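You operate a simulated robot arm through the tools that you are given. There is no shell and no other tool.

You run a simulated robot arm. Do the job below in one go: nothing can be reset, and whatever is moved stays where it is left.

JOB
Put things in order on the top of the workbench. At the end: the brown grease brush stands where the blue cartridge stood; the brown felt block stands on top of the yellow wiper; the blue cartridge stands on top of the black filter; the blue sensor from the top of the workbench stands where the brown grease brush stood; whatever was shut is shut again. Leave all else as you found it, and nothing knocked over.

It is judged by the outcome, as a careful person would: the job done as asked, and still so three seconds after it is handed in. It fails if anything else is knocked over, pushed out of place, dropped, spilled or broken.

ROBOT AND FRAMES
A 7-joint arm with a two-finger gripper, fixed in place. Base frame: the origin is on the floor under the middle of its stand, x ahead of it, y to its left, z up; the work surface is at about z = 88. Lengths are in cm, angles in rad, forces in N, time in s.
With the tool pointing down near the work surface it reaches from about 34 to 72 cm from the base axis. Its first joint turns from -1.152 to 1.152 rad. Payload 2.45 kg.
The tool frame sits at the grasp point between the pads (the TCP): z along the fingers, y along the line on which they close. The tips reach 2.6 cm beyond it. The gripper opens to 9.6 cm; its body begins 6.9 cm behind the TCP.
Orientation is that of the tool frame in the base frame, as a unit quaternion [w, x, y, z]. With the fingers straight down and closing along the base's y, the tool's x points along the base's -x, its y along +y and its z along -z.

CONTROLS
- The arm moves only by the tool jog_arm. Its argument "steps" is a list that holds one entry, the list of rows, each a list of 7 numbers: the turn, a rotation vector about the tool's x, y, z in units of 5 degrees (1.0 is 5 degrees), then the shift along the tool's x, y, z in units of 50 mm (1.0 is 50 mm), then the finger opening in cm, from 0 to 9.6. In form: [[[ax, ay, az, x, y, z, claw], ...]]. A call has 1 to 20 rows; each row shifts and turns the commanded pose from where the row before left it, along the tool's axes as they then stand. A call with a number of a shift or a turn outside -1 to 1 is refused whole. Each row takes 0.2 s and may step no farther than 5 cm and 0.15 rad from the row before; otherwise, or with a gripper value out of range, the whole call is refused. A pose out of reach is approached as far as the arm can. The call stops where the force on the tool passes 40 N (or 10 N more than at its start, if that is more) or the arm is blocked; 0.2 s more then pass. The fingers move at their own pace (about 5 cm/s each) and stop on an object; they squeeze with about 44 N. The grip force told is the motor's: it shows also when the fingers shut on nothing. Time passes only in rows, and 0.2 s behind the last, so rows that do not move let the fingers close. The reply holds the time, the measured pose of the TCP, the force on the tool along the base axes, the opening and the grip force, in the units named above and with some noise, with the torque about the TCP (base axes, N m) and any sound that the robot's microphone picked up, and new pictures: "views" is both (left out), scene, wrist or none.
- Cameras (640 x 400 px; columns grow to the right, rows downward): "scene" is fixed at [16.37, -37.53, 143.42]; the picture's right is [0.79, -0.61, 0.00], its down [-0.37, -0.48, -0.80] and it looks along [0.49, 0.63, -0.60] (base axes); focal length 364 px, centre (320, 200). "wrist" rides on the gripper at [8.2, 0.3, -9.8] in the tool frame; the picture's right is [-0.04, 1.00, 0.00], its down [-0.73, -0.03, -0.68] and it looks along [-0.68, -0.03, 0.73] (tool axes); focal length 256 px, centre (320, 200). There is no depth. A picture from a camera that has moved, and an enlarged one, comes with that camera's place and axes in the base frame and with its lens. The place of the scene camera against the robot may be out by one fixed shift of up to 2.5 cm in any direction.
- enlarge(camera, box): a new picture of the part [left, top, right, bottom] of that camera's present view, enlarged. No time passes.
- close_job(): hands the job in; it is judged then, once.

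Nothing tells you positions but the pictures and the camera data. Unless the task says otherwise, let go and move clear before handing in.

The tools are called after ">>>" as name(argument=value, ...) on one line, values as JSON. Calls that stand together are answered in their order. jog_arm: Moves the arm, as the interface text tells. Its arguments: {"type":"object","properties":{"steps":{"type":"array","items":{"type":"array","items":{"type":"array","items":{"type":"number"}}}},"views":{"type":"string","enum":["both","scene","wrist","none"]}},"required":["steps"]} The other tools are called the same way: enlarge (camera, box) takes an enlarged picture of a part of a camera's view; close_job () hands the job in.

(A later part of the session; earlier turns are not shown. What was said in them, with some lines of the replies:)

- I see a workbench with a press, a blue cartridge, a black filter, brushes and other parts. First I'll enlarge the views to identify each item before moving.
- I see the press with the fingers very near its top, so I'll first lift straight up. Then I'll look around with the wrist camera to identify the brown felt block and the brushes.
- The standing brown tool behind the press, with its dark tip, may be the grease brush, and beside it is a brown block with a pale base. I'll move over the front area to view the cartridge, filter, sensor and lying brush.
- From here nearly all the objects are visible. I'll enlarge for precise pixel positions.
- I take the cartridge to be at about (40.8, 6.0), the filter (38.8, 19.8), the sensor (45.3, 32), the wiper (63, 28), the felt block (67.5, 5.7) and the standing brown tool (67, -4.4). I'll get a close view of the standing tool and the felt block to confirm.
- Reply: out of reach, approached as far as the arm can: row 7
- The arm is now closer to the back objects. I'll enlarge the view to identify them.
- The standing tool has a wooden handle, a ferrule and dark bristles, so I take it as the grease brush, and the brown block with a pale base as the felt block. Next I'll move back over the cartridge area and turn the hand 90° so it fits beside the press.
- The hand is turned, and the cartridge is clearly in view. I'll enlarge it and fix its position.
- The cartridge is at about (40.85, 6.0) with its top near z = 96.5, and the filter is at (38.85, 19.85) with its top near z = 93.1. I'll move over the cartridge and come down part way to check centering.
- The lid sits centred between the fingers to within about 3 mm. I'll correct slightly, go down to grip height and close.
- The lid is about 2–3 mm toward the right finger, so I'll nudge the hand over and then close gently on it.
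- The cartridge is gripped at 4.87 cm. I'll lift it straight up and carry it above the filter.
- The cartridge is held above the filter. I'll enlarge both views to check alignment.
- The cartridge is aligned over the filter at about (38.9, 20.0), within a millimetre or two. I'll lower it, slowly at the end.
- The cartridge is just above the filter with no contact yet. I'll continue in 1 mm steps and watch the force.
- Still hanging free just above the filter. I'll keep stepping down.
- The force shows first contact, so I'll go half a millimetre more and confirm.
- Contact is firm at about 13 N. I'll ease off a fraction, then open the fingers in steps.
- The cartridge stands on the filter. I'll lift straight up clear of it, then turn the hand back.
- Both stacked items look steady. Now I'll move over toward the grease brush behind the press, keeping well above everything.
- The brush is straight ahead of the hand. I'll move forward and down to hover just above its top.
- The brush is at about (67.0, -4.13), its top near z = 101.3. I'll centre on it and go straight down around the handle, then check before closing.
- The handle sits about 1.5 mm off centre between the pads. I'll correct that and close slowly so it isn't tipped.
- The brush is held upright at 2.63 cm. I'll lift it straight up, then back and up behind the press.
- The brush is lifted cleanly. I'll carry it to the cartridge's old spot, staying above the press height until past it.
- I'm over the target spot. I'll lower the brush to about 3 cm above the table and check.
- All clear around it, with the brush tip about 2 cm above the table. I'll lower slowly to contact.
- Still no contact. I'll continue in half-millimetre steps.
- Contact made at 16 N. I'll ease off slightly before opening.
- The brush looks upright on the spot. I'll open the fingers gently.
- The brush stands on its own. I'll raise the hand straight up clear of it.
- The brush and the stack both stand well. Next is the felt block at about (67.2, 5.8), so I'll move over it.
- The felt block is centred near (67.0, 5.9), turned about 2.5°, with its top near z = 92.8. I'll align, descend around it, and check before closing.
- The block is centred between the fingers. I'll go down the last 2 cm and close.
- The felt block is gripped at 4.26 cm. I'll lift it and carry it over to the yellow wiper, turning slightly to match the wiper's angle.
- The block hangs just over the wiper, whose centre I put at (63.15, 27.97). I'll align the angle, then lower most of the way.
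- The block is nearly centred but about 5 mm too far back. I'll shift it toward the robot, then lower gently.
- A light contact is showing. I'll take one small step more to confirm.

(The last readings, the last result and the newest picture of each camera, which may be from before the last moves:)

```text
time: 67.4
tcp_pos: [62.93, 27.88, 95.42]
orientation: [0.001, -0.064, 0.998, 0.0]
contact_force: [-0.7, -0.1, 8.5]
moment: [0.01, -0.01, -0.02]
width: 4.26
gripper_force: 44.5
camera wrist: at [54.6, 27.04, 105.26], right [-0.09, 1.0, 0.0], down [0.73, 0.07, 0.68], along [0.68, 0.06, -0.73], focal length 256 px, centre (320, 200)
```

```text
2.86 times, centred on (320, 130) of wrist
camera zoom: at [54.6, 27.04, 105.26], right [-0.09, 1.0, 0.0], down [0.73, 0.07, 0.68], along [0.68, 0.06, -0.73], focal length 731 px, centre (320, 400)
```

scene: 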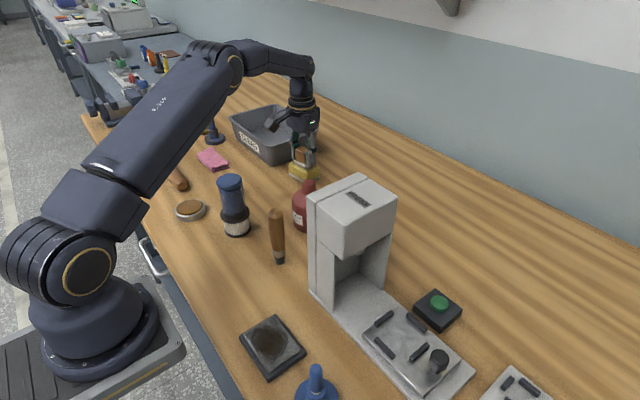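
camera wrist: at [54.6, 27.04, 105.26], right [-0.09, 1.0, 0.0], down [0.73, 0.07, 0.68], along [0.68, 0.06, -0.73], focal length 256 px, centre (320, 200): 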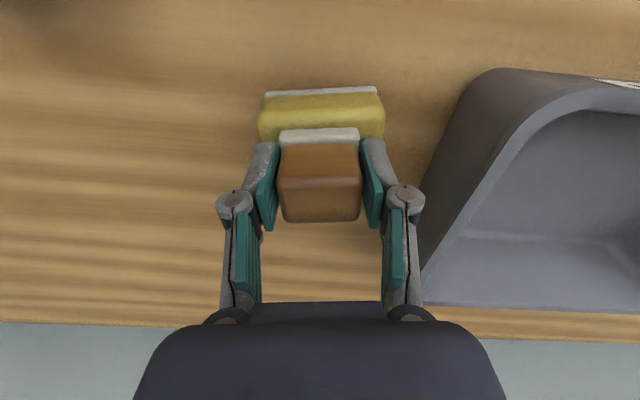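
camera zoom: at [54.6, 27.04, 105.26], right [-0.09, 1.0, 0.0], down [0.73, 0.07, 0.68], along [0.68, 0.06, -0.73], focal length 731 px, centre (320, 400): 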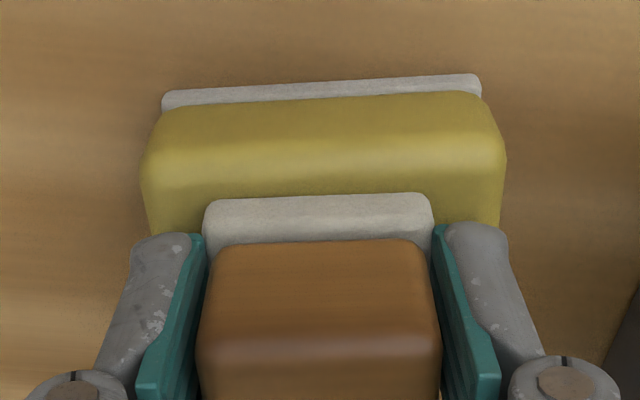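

The block rests on the wiper but could be centred better. I'll lift it 3 mm, shift about 4 mm toward the robot, and set it down again.

>>> jog_arm(steps=[[[0, 0, 0, 0, 0, -0.06, 3.3], [0, 0, 0, 0.045, 0.01, 0, 3.3], [0, 0, 0, 0.04, 0, 0, 3.3], [0, 0, 0, 0, 0, 0.03, 3.3], [0, 0, 0, 0, 0, 0.02, 3.3], [0, 0, 0, 0, 0, 0, 3.3], [0, 0, 0, 0, 0, 0, 3.3]]])

>>> enlarge(camera="scene", box=[260, 130, 350, 200])

>>> enlarge(camera="wrist", box=[220, 60, 420, 200])

```text
time: 69.0
tcp_pos: [62.34, 28.01, 95.35]
orientation: [0.0, -0.065, 0.998, 0.0]
contact_force: [-0.1, -0.9, 0.2]
moment: [-0.04, 0.03, -0.04]
width: 4.3
gripper_force: 44.0
camera wrist: at [54.16, 27.08, 105.29], right [-0.09, 1.0, 0.0], down [0.73, 0.07, 0.68], along [0.68, 0.06, -0.73], focal length 256 px, centre (320, 200)
```

scene: 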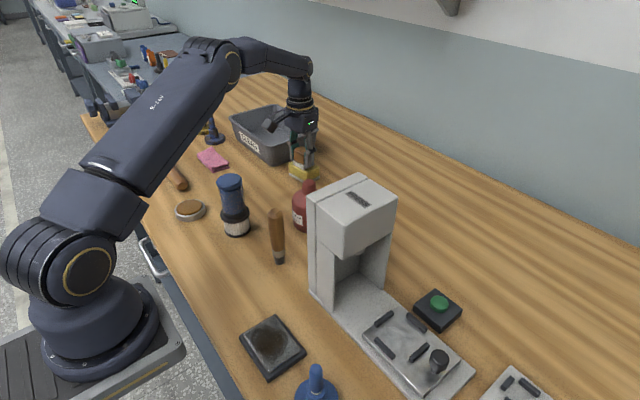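
wrist: 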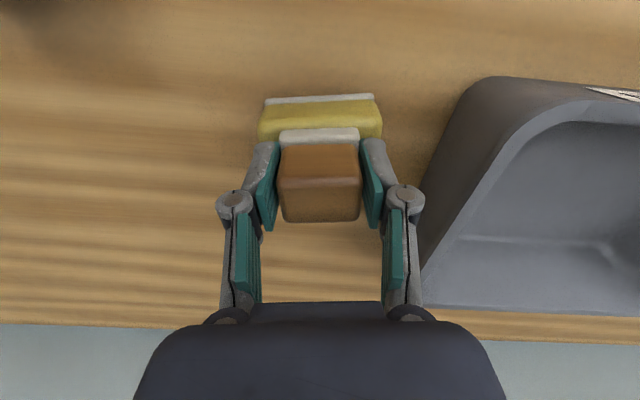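

```text
5.71 times, centred on (305, 165) of scene
camera zoom: at [16.37, -37.53, 143.42], right [0.79, -0.61, 0.0], down [-0.37, -0.48, -0.8], along [0.49, 0.63, -0.6], focal length 2078 px, centre (406, 400)
```

zoom: 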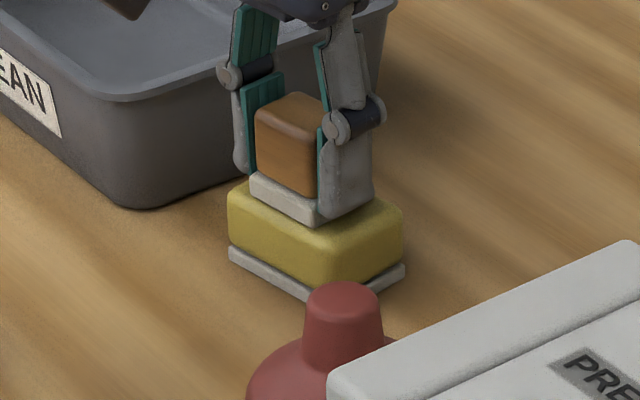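

```text
2.86 times, centred on (320, 130) of wrist
camera zoom: at [54.16, 27.08, 105.29], right [-0.09, 1.0, 0.0], down [0.73, 0.07, 0.68], along [0.68, 0.06, -0.73], focal length 731 px, centre (320, 400)
```

zoom: 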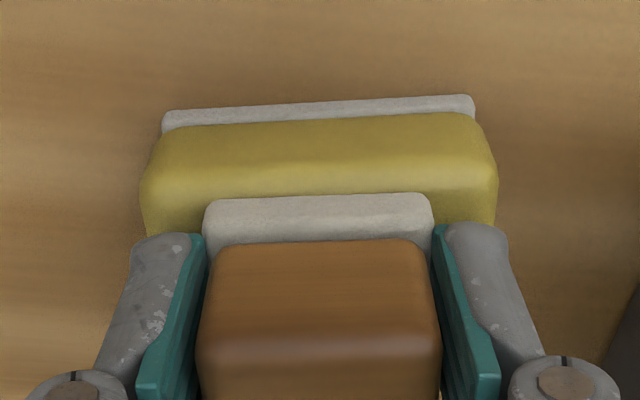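

Now the block is well centred on the wiper. I'll lower the last fraction until contact shows.

>>> jog_arm(steps=[[[0, 0, 0, 0, 0, 0.01, 3.3], [0, 0, 0, 0, 0, 0, 3.3]]], views="none")

```text
time: 69.6
tcp_pos: [62.33, 27.69, 95.34]
orientation: [0.0, -0.066, 0.998, 0.0]
contact_force: [-2.4, -0.1, 7.5]
moment: [-0.02, 0.04, 0.01]
width: 4.3
gripper_force: 44.0
```

Contact is confirmed at about 7.5 N. I'll open slowly to release the block.

>>> jog_arm(steps=[[[0, 0, 0, 0, 0, -0.003, 3.3], [0, 0, 0, 0, 0, 0, 4.4], [0, 0, 0, 0, 0, 0, 4.7], [0, 0, 0, 0, 0, 0, 5.1], [0, 0, 0, 0, 0, 0, 5.5], [0, 0, 0, 0, 0, 0, 5.7], [0, 0, 0, 0, 0, 0, 5.7]]])

>>> enlarge(camera="scene", box=[260, 130, 350, 200])

```text
time: 71.2
tcp_pos: [62.44, 27.9, 95.32]
orientation: [0.0, -0.065, 0.998, -0.001]
contact_force: [-0.8, 0.0, 0.5]
moment: [0.01, 0.02, 0.02]
width: 5.7
gripper_force: 0.2
camera wrist: at [54.16, 27.06, 105.18], right [-0.09, 1.0, 0.0], down [0.73, 0.07, 0.68], along [0.68, 0.06, -0.73], focal length 256 px, centre (320, 200)
```

scene: 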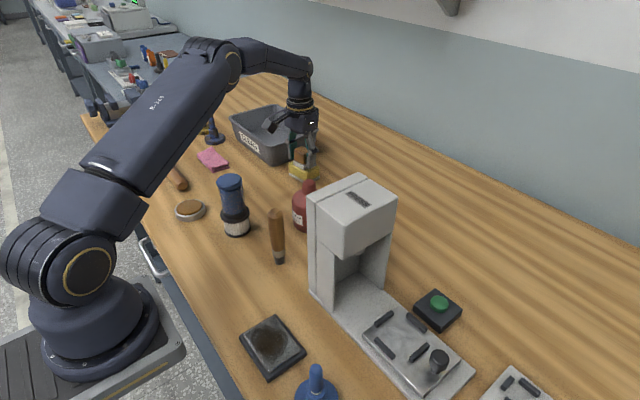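
wrist: 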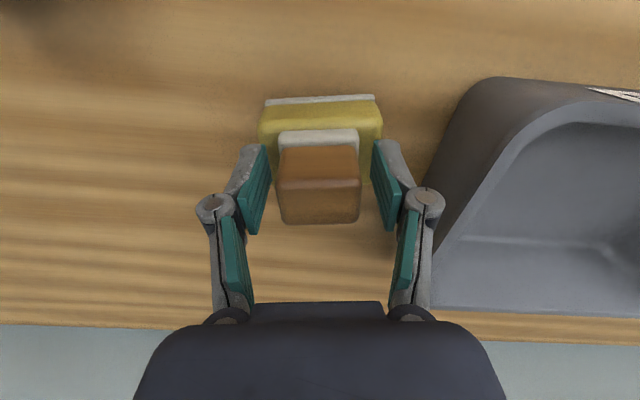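

```text
5.71 times, centred on (305, 165) of scene
camera zoom: at [16.37, -37.53, 143.42], right [0.79, -0.61, 0.0], down [-0.37, -0.48, -0.8], along [0.49, 0.63, -0.6], focal length 2078 px, centre (406, 400)
```

zoom: 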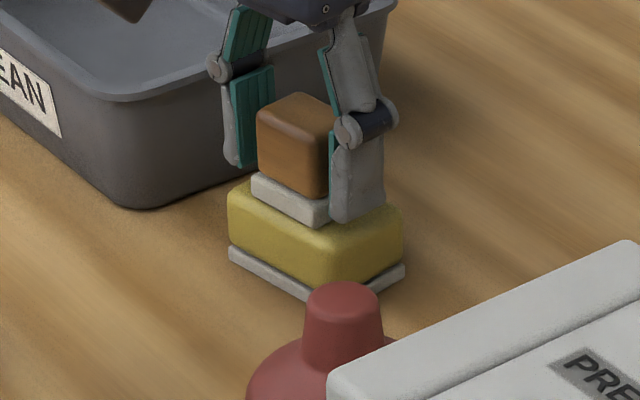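

The felt block stands on the wiper. I'll rise straight up, then go to the blue sensor near (45.3, 32).

>>> jog_arm(steps=[[[0, 0, 0, 0, 0, -0.15, 5.7], [0, 0, 0, 0, 0, -0.3, 5.7], [0, 0, 0, 0, 0, -0.5, 6.0], [0, 0, 0, 0, 0, -0.7, 6.0], [0, 0, 0, 0, 0, -0.7, 6.0], [0, 0, 1, 0.5, 0.1, -0.1, 6.0], [0, 0, 0.5, 0.7, 0.15, -0.1, 6.0], [0, 0, 0, 0.7, 0.17, 0, 6.0], [0, 0, 0, 0.7, 0.17, 0, 6.0], [0, 0, 0, 0.7, 0.17, 0, 6.0], [0, 0, 0, 0.3, 0.05, 0, 6.0], [0, 0, 0, 0, 0, 0, 6.0], [0, 0, 0, 0, 0, 0, 6.0]]])

>>> enlarge(camera="wrist", box=[240, 20, 400, 160])

>>> enlarge(camera="scene", box=[170, 130, 350, 280])

```text
time: 74.0
tcp_pos: [44.35, 31.34, 108.04]
orientation: [0.0, 0.0, 1.0, 0.0]
contact_force: [0.0, 0.3, 0.6]
moment: [0.02, 0.03, 0.0]
width: 6.02
gripper_force: 0.0
camera wrist: at [36.14, 31.61, 117.96], right [0.04, 1.0, 0.0], down [0.73, -0.03, 0.68], along [0.68, -0.03, -0.73], focal length 256 px, centre (320, 200)
```

scene: 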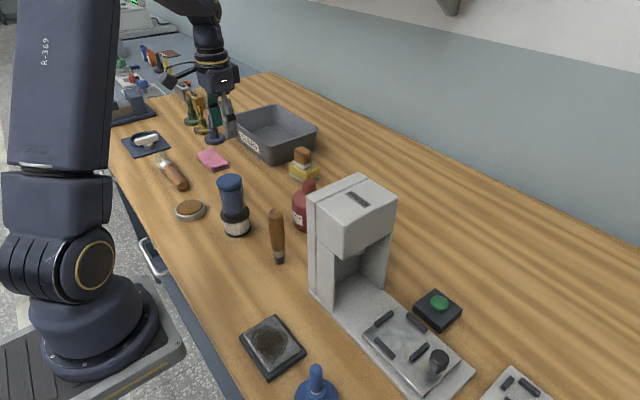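
wrist: 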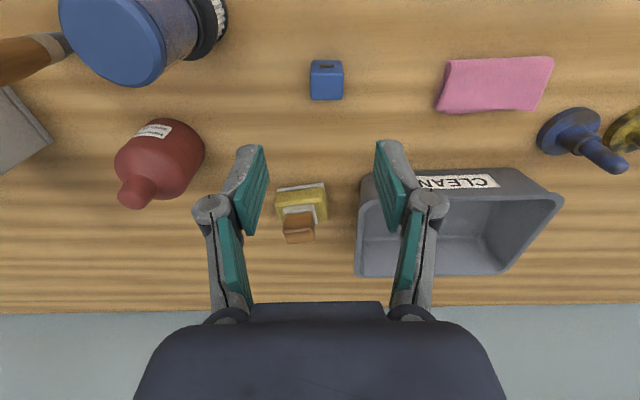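

```text
2.86 times, centred on (320, 90) of wrist
camera zoom: at [36.14, 31.61, 117.96], right [0.04, 1.0, 0.0], down [0.73, -0.03, 0.68], along [0.68, -0.03, -0.73], focal length 731 px, centre (320, 514)
```

zoom: 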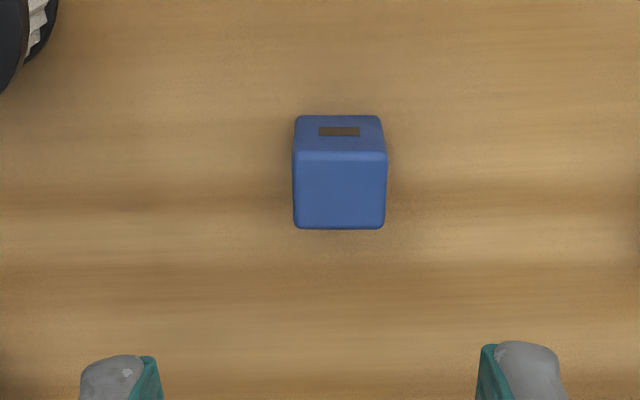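

```text
2.67 times, centred on (260, 205) of scene
camera zoom: at [16.37, -37.53, 143.42], right [0.79, -0.61, 0.0], down [-0.37, -0.48, -0.8], along [0.49, 0.63, -0.6], focal length 970 px, centre (480, 187)
```

zoom: 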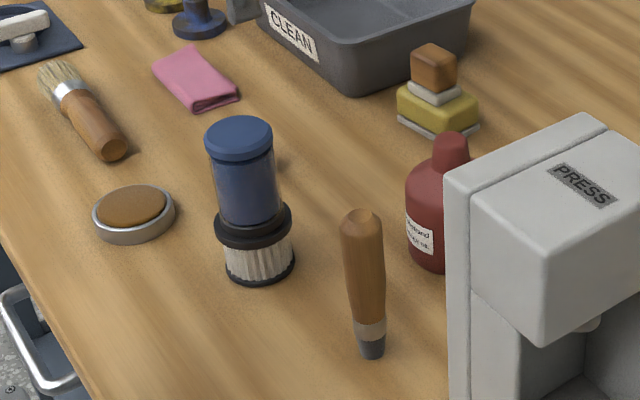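

Both stacks are standing well. The sensor is at about (45.1, 31.85), roughly 3.1 cm wide and 4.2 cm tall; I'll centre over it and descend.

>>> jog_arm(steps=[[[0, 0, 0, -0.15, 0.1, 0.2, 6.0], [0, 0, 0, 0, 0, 0.6, 6.0], [0, 0, 0, 0, 0, 0.6, 6.0], [0, 0, 0, 0, 0, 0.6, 6.0], [0, 0, 0, 0, 0, 0.5, 6.0], [0, 0, 0, 0, 0, 0.3, 6.0], [0, 0, 0, 0, 0, 0, 6.0], [0, 0, 0, 0, 0, 0, 6.0]]])

>>> enlarge(camera="scene", box=[180, 130, 300, 220])

```text
time: 75.8
tcp_pos: [45.17, 32.0, 94.26]
orientation: [0.0, 0.0, 1.0, 0.0]
contact_force: [0.8, 0.4, 0.2]
moment: [-0.01, -0.03, 0.01]
width: 5.97
gripper_force: 0.1
camera wrist: at [36.93, 32.18, 104.08], right [0.04, 1.0, 0.0], down [0.73, -0.03, 0.68], along [0.68, -0.03, -0.73], focal length 256 px, centre (320, 200)
```

scene: 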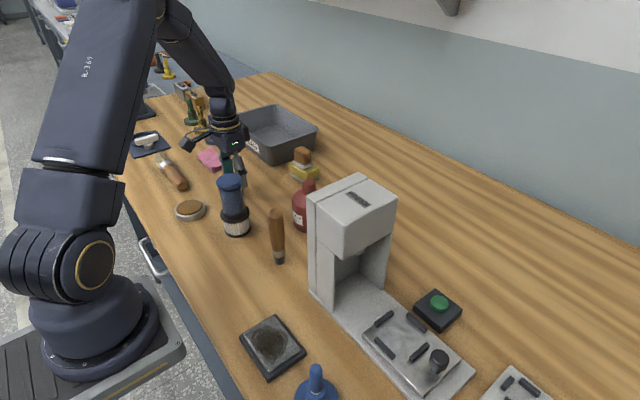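
wrist: 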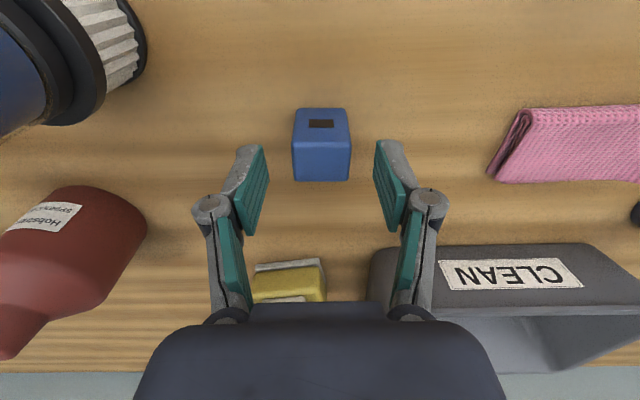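

```text
4.44 times, centred on (240, 175) of scene
camera zoom: at [16.38, -37.53, 143.42], right [0.79, -0.61, 0.0], down [-0.37, -0.48, -0.8], along [0.49, 0.63, -0.6], focal length 1616 px, centre (676, 311)
```

zoom: 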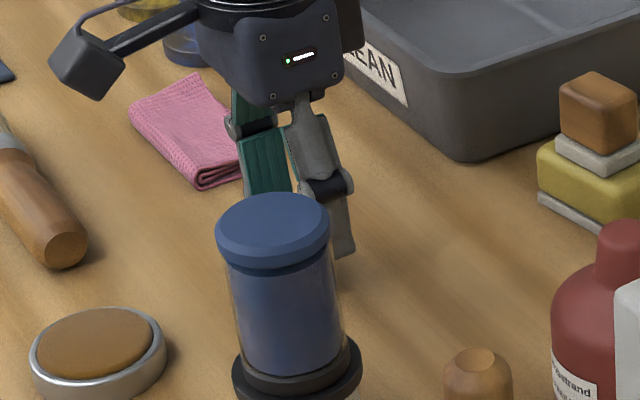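

The sensor is well centred. I'll go down and close on it.

>>> jog_arm(steps=[[[0, 0, 0, 0.02, 0, 0.3, 6.0], [0, 0, 0, 0, 0, 0.2, 6.0], [0, 0, 0, 0, 0, 0.14, 6.0], [0, 0, 0, 0, 0, 0, 5.0], [0, 0, 0, 0, 0, 0, 4.2], [0, 0, 0, 0, 0, 0, 3.6], [0, 0, 0, 0, 0, 0, 3.3], [0, 0, 0, 0, 0, 0, 3.0], [0, 0, 0, 0, 0, 0, 2.7], [0, 0, 0, 0, 0, 0, 2.4], [0, 0, 0, 0, 0, 0, 2.2], [0, 0, 0, 0, 0, 0, 2.2]]])

```text
time: 78.4
tcp_pos: [44.85, 31.86, 90.94]
orientation: [0.0, 0.0, 1.0, 0.0]
contact_force: [-0.3, 0.7, 1.6]
moment: [0.03, 0.03, -0.01]
width: 3.09
gripper_force: 44.1
camera wrist: at [36.74, 32.12, 100.86], right [0.04, 1.0, 0.0], down [0.73, -0.03, 0.68], along [0.68, -0.03, -0.73], focal length 256 px, centre (320, 200)
```

scene: 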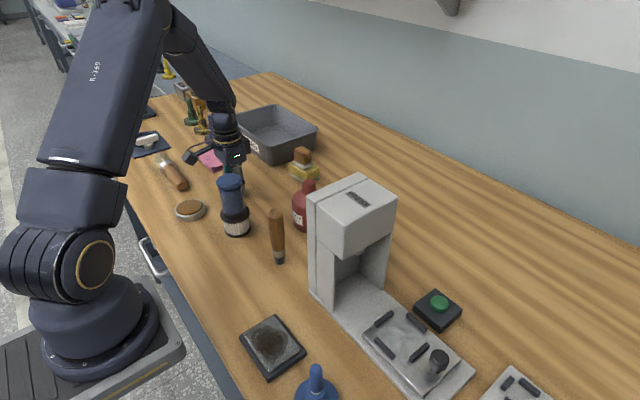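
wrist: 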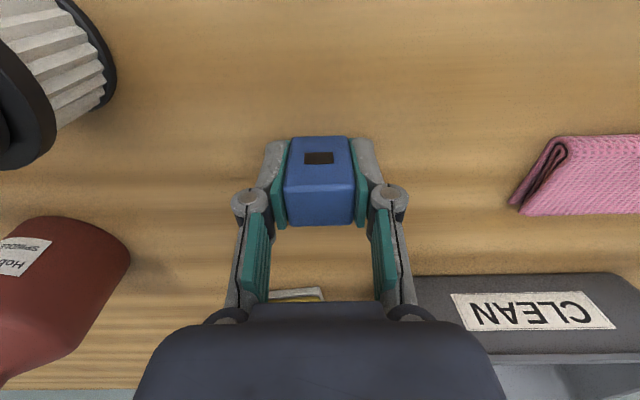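

The sensor is gripped at 3.09 cm. I'll lift it high and carry it across toward the brush's old place.

>>> jog_arm(steps=[[[0, 0, 0, 0, 0, -0.1, 2.2], [0, 0, 0, 0, 0, -0.3, 2.2], [0, 0, 0, 0, 0, -0.5, 2.2], [0, 0, 0, 0, 0, -0.7, 2.2], [0, 0, 0, 0, 0, -0.8, 2.2], [0, 0, 0, 0, 0, -0.8, 2.2], [0, 0, 0, 0, 0, -0.8, 2.2], [0, 0, 0, 0, 0, -0.8, 2.2], [0, 0, 0, -0.28, -0.52, 0, 2.2], [0, 0, 0, -0.28, -0.72, 0, 2.2], [0, 0, 0, -0.28, -0.72, 0, 2.2], [0, 0, 0, -0.28, -0.72, 0, 2.2], [0, 0, 0, -0.28, -0.72, 0, 2.2], [0, 0, 0, -0.28, -0.72, 0, 2.2], [0, 0, 0, -0.28, -0.72, 0, 2.2], [0, 0, 0, -0.28, -0.72, 0, 2.2], [0, 0, 0, -0.28, -0.72, 0, 2.2], [0, 0, 0, -0.28, -0.72, 0, 2.2], [0, 0, 0, 0, -0.2, 0, 2.2], [0, 0, 0, 0, 0, 0, 2.2]]])

```text
time: 82.6
tcp_pos: [58.98, -4.3, 114.89]
orientation: [0.0, -0.002, 1.0, 0.0]
contact_force: [-0.2, -0.3, -0.5]
moment: [-0.01, -0.03, 0.0]
width: 3.1
gripper_force: 43.5
camera wrist: at [50.73, -3.91, 124.78], right [0.04, 1.0, 0.0], down [0.73, -0.03, 0.68], along [0.68, -0.03, -0.73], focal length 256 px, centre (320, 200)
```

scene: 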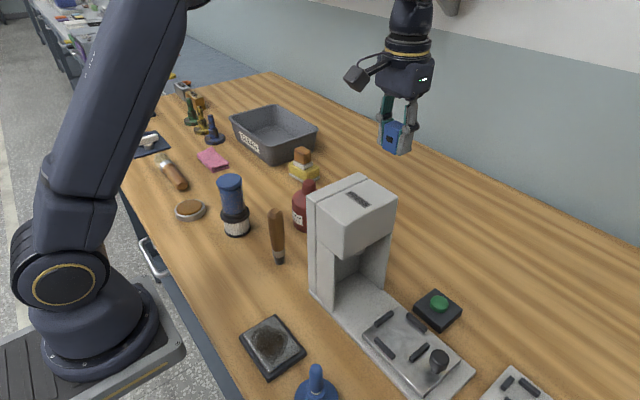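
wrist: 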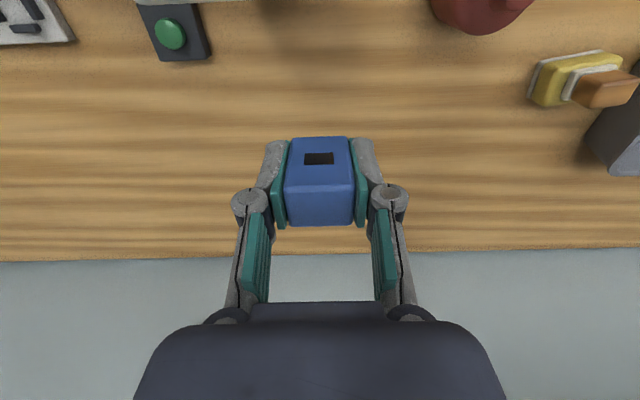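

The sensor is held level behind the press. I'll move forward and down to just above the brush's old place.

>>> jog_arm(steps=[[[0, 0, 0, -0.39, 0.008, 0.6, 2.2], [0, 0, 0, -0.39, 0.008, 0.6, 2.2], [0, 0, 0, -0.39, 0.008, 0.6, 2.2], [0, 0, 0, -0.39, 0.006, 0.6, 2.2], [0, 0, 0, 0, 0, 0.6, 2.2], [0, 0, 0, 0, 0, 0.6, 2.2], [0, 0, 0, 0, 0, 0.5, 2.2], [0, 0, 0, 0, 0, 0, 2.2], [0, 0, 0, 0, 0, 0, 2.2]]])

```text
time: 84.6
tcp_pos: [66.47, -4.07, 94.32]
orientation: [0.0, 0.0, 1.0, 0.001]
contact_force: [0.4, 0.0, -0.5]
moment: [-0.01, 0.01, 0.03]
width: 3.07
gripper_force: 44.2
camera wrist: at [58.37, -3.81, 104.24], right [0.04, 1.0, 0.0], down [0.73, -0.03, 0.68], along [0.68, -0.03, -0.73], focal length 256 px, centre (320, 200)
```

scene: 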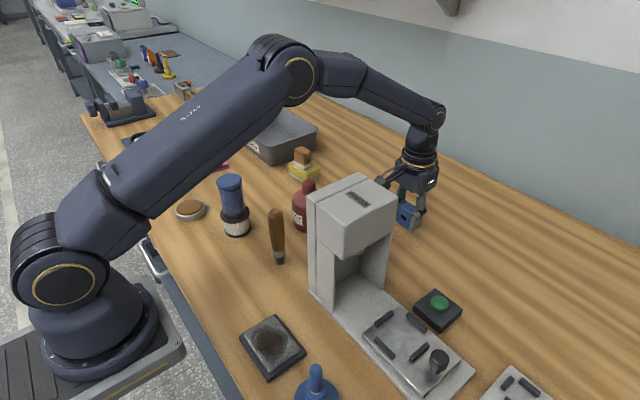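
wrist: 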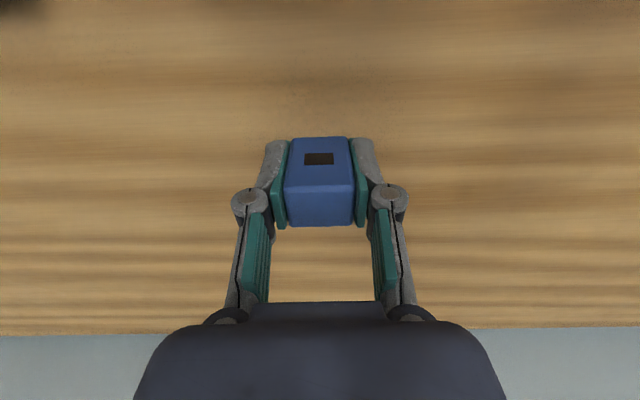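

I'm within a few millimetres of the target. I'll correct and lower slowly.

>>> jog_arm(steps=[[[0, 0, 0, -0.06, -0.015, 0.2, 2.2], [0, 0, 0, 0, 0, 0.2, 2.2], [0, 0, 0, 0, 0, 0.12, 2.2], [0, 0, 0, 0, 0, 0.06, 2.2], [0, 0, 0, 0, 0, 0.03, 2.2], [0, 0, 0, 0, 0, 0.02, 2.2], [0, 0, 0, 0, 0, 0, 2.2], [0, 0, 0, 0, 0, 0, 2.2]]], views="none")

```text
time: 86.4
tcp_pos: [67.03, -3.87, 91.23]
orientation: [-0.001, 0.0, 1.0, 0.0]
contact_force: [-0.3, 0.0, -0.2]
moment: [0.01, -0.01, -0.02]
width: 3.07
gripper_force: 43.8
```

>>> jog_arm(steps=[[[0, 0, 0, 0.01, -0.02, 0.02, 2.2], [0, 0, 0, 0, 0, 0.02, 2.2], [0, 0, 0, 0, 0, 0, 2.2]]], views="none")

```text
time: 87.2
tcp_pos: [66.96, -4.06, 91.13]
orientation: [0.0, -0.001, 1.0, 0.0]
contact_force: [-0.6, -0.7, 0.1]
moment: [0.01, -0.01, 0.0]
width: 3.07
gripper_force: 44.0
```

Not touching yet. I'll continue down in small steps.

>>> jog_arm(steps=[[[0, 0, 0, 0, 0, 0.015, 2.2], [0, 0, 0, 0, 0, 0.01, 2.2], [0, 0, 0, 0, 0, 0, 2.2]]], views="none")

```text
time: 88.0
tcp_pos: [67.09, -4.11, 90.98]
orientation: [0.002, 0.0, 1.0, 0.0]
contact_force: [-2.1, 0.0, 9.1]
moment: [-0.02, 0.11, 0.0]
width: 3.08
gripper_force: 44.0
```

Contact is made at about 9 N. I'll check the view, then release gently.

>>> jog_arm(steps=[[[0, 0, 0, 0, 0, -0.004, 2.2], [0, 0, 0, 0, 0, 0, 3.15], [0, 0, 0, 0, 0, 0, 3.5], [0, 0, 0, 0, 0, 0, 4.0], [0, 0, 0, 0, 0, 0, 4.8], [0, 0, 0, 0, 0, 0, 5.4], [0, 0, 0, 0, 0, 0, 5.4]]])

>>> enlarge(camera="scene", box=[360, 140, 470, 250])

```text
time: 89.6
tcp_pos: [66.99, -4.04, 90.93]
orientation: [0.0, 0.0, 1.0, 0.0]
contact_force: [0.7, -0.2, -0.7]
moment: [0.0, 0.01, 0.01]
width: 5.4
gripper_force: 0.0
camera wrist: at [58.82, -3.85, 100.8], right [0.04, 1.0, 0.0], down [0.73, -0.03, 0.68], along [0.68, -0.03, -0.73], focal length 256 px, centre (320, 200)
```

scene: 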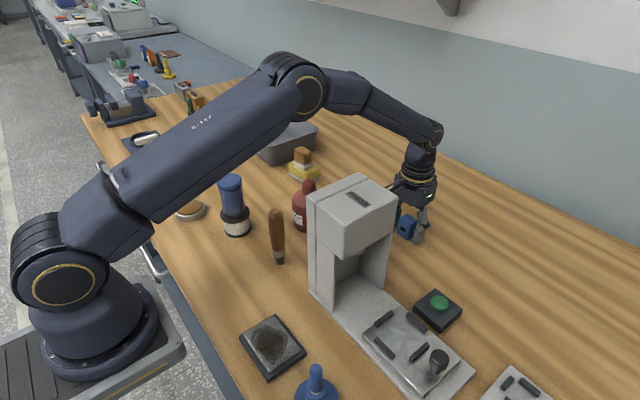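
wrist: 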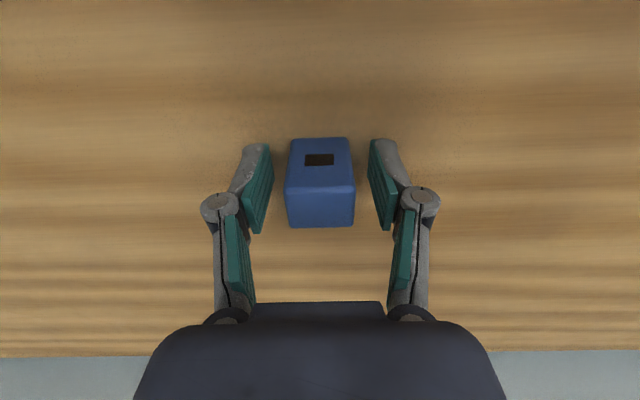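

```text
3.64 times, centred on (415, 195) of scene
camera zoom: at [16.37, -37.53, 143.42], right [0.79, -0.61, 0.0], down [-0.37, -0.48, -0.8], along [0.49, 0.63, -0.6], focal length 1322 px, centre (-26, 218)
```

zoom: 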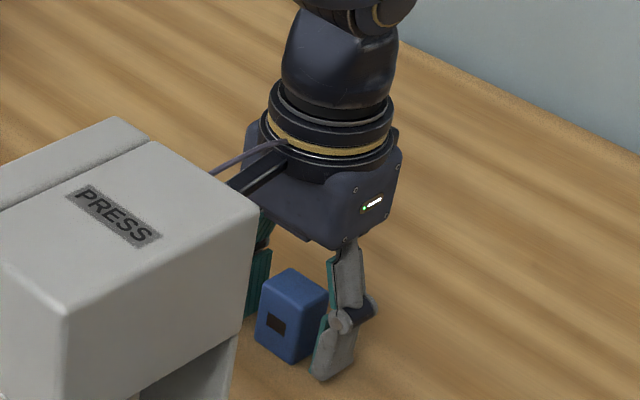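

The sensor stands in the brush's old place. I'll rise straight up and move clear, then check everything.

>>> jog_arm(steps=[[[0, 0, 0, 0, 0, -0.15, 5.4], [0, 0, 0, 0, 0, -0.35, 5.4], [0, 0, 0, 0, 0, -0.6, 5.6], [0, 0, 0, 0, 0, -0.7, 6.0], [0, 0, 0, 0, 0, -0.7, 6.0], [0, 0, 0, 0.4, 0.1, -0.6, 6.0], [0, 0, 0, 0.4, 0.1, -0.6, 6.0], [0, 0, 0, 0.4, 0.1, -0.6, 6.0], [0, 0, 0, 0.4, 0.1, -0.5, 6.0], [0, 0, 0, 0.6, 0.3, -0.2, 6.0], [0, 0, 0, 0.6, 0.3, -0.1, 6.0], [0, 0, 0, 0.6, 0.3, 0, 6.0], [0, 0, 0, 0.6, 0.3, 0, 6.0], [0, 0, 0, 0, 0, 0, 6.0], [0, 0, 0, 0, 0, 0, 6.0]]])

>>> enlarge(camera="scene", box=[200, 130, 440, 280])

>>> enlarge(camera="wrist", box=[220, 0, 480, 200])

```text
time: 92.8
tcp_pos: [46.97, 3.94, 116.39]
orientation: [0.001, 0.0, 1.0, -0.001]
contact_force: [0.7, 0.3, 0.8]
moment: [-0.03, 0.0, 0.02]
width: 5.97
gripper_force: 0.2
camera wrist: at [38.72, 4.24, 126.33], right [0.04, 1.0, 0.0], down [0.73, -0.03, 0.68], along [0.68, -0.03, -0.73], focal length 256 px, centre (320, 200)
```

scene: 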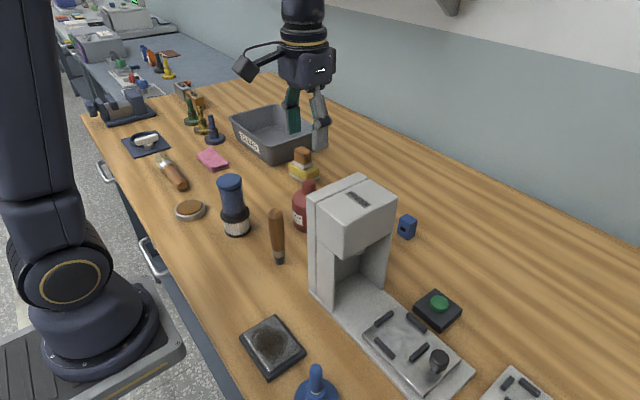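
wrist: 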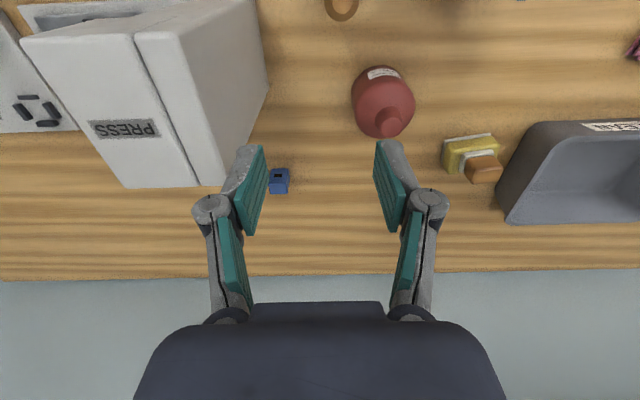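

```text
2.67 times, centred on (320, 205) of scene
camera zoom: at [16.37, -37.53, 143.42], right [0.79, -0.61, 0.0], down [-0.37, -0.48, -0.8], along [0.49, 0.63, -0.6], focal length 970 px, centre (320, 187)
```

zoom: 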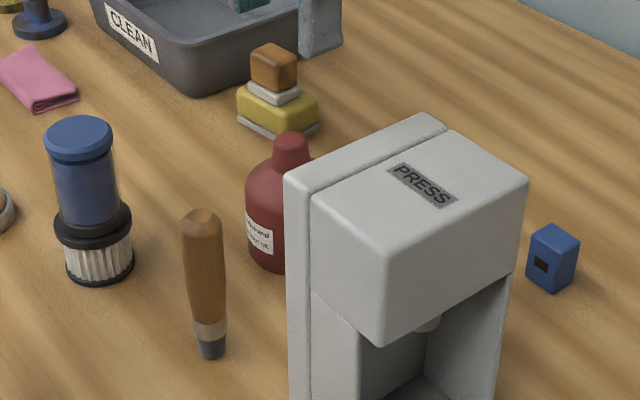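

```text
2.00 times, centred on (350, 100) of wrist
camera zoom: at [38.72, 4.24, 126.33], right [0.04, 1.0, 0.0], down [0.73, -0.03, 0.68], along [0.68, -0.03, -0.73], focal length 512 px, centre (260, 400)
```

zoom: 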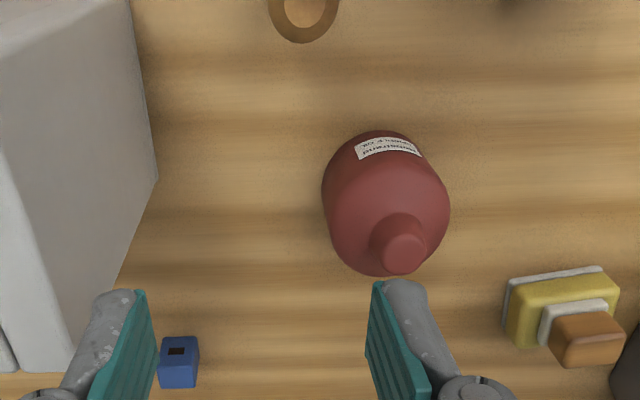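

Everything is in place: brush on the cartridge's spot, cartridge on the filter, felt block on the wiper, sensor where the brush stood, and nothing was opened. I'll raise the hand a little further and take one last look.

>>> jog_arm(steps=[[[0, 0, 0, 0, 0, -0.7, 6.0], [0, 0, 0, 0, 0, -0.7, 6.0], [0, 0, 0, 0, 0, 0, 6.0], [0, 0, 0, 0, 0, 0, 6.0], [0, 0, 0, 0, 0, 0, 6.0], [0, 0, 0, 0, 0, 0, 6.0]]])

```text
time: 94.2
tcp_pos: [47.05, 3.82, 123.48]
orientation: [0.0, 0.0, 1.0, 0.0]
contact_force: [-1.4, 0.0, -0.2]
moment: [0.01, -0.02, 0.03]
width: 6.02
gripper_force: 0.0
camera wrist: at [38.77, 4.1, 133.32], right [0.04, 1.0, 0.0], down [0.73, -0.03, 0.68], along [0.68, -0.03, -0.73], focal length 256 px, centre (320, 200)
```

scene: 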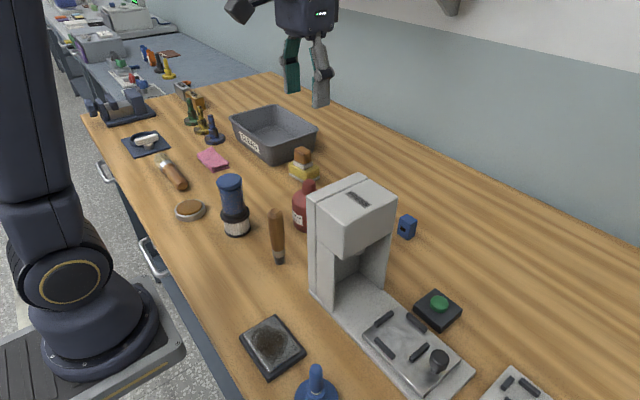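
wrist: 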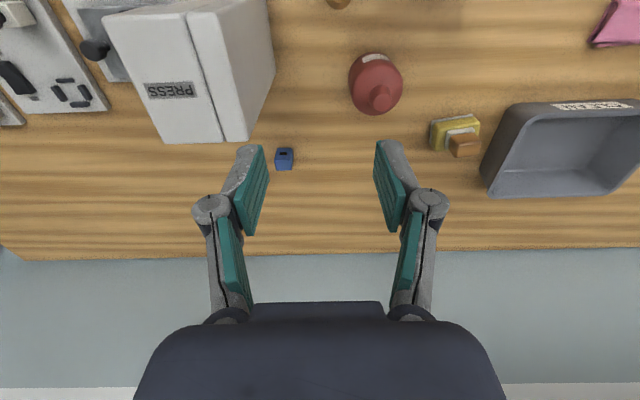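

All four objects are in place and steady, the rest of the bench looks untouched, and the hand is clear. I'm handing the job in.

>>> close_job()

```text
The job is handed in.
```

The job is done and handed in. In the last pictures before I handed it in, everything was standing and nothing else on the bench looked moved.

- **Grease brush:** it stands upright where the blue cartridge stood.
- **Felt block:** it stands on top of the yellow wiper, roughly centred.
- **Blue cartridge:** it stands on top of the black filter.
- **Blue sensor:** it stands where the grease brush stood, within a few millimetres.
- **Drawers:** I opened nothing, so whatever was shut is still shut.

There were two brown-handled brushes on the bench. I took the one standing upright behind the press, with the dark bristles, as the grease brush. The pale-bristled brush lying near the front edge I left where it was.
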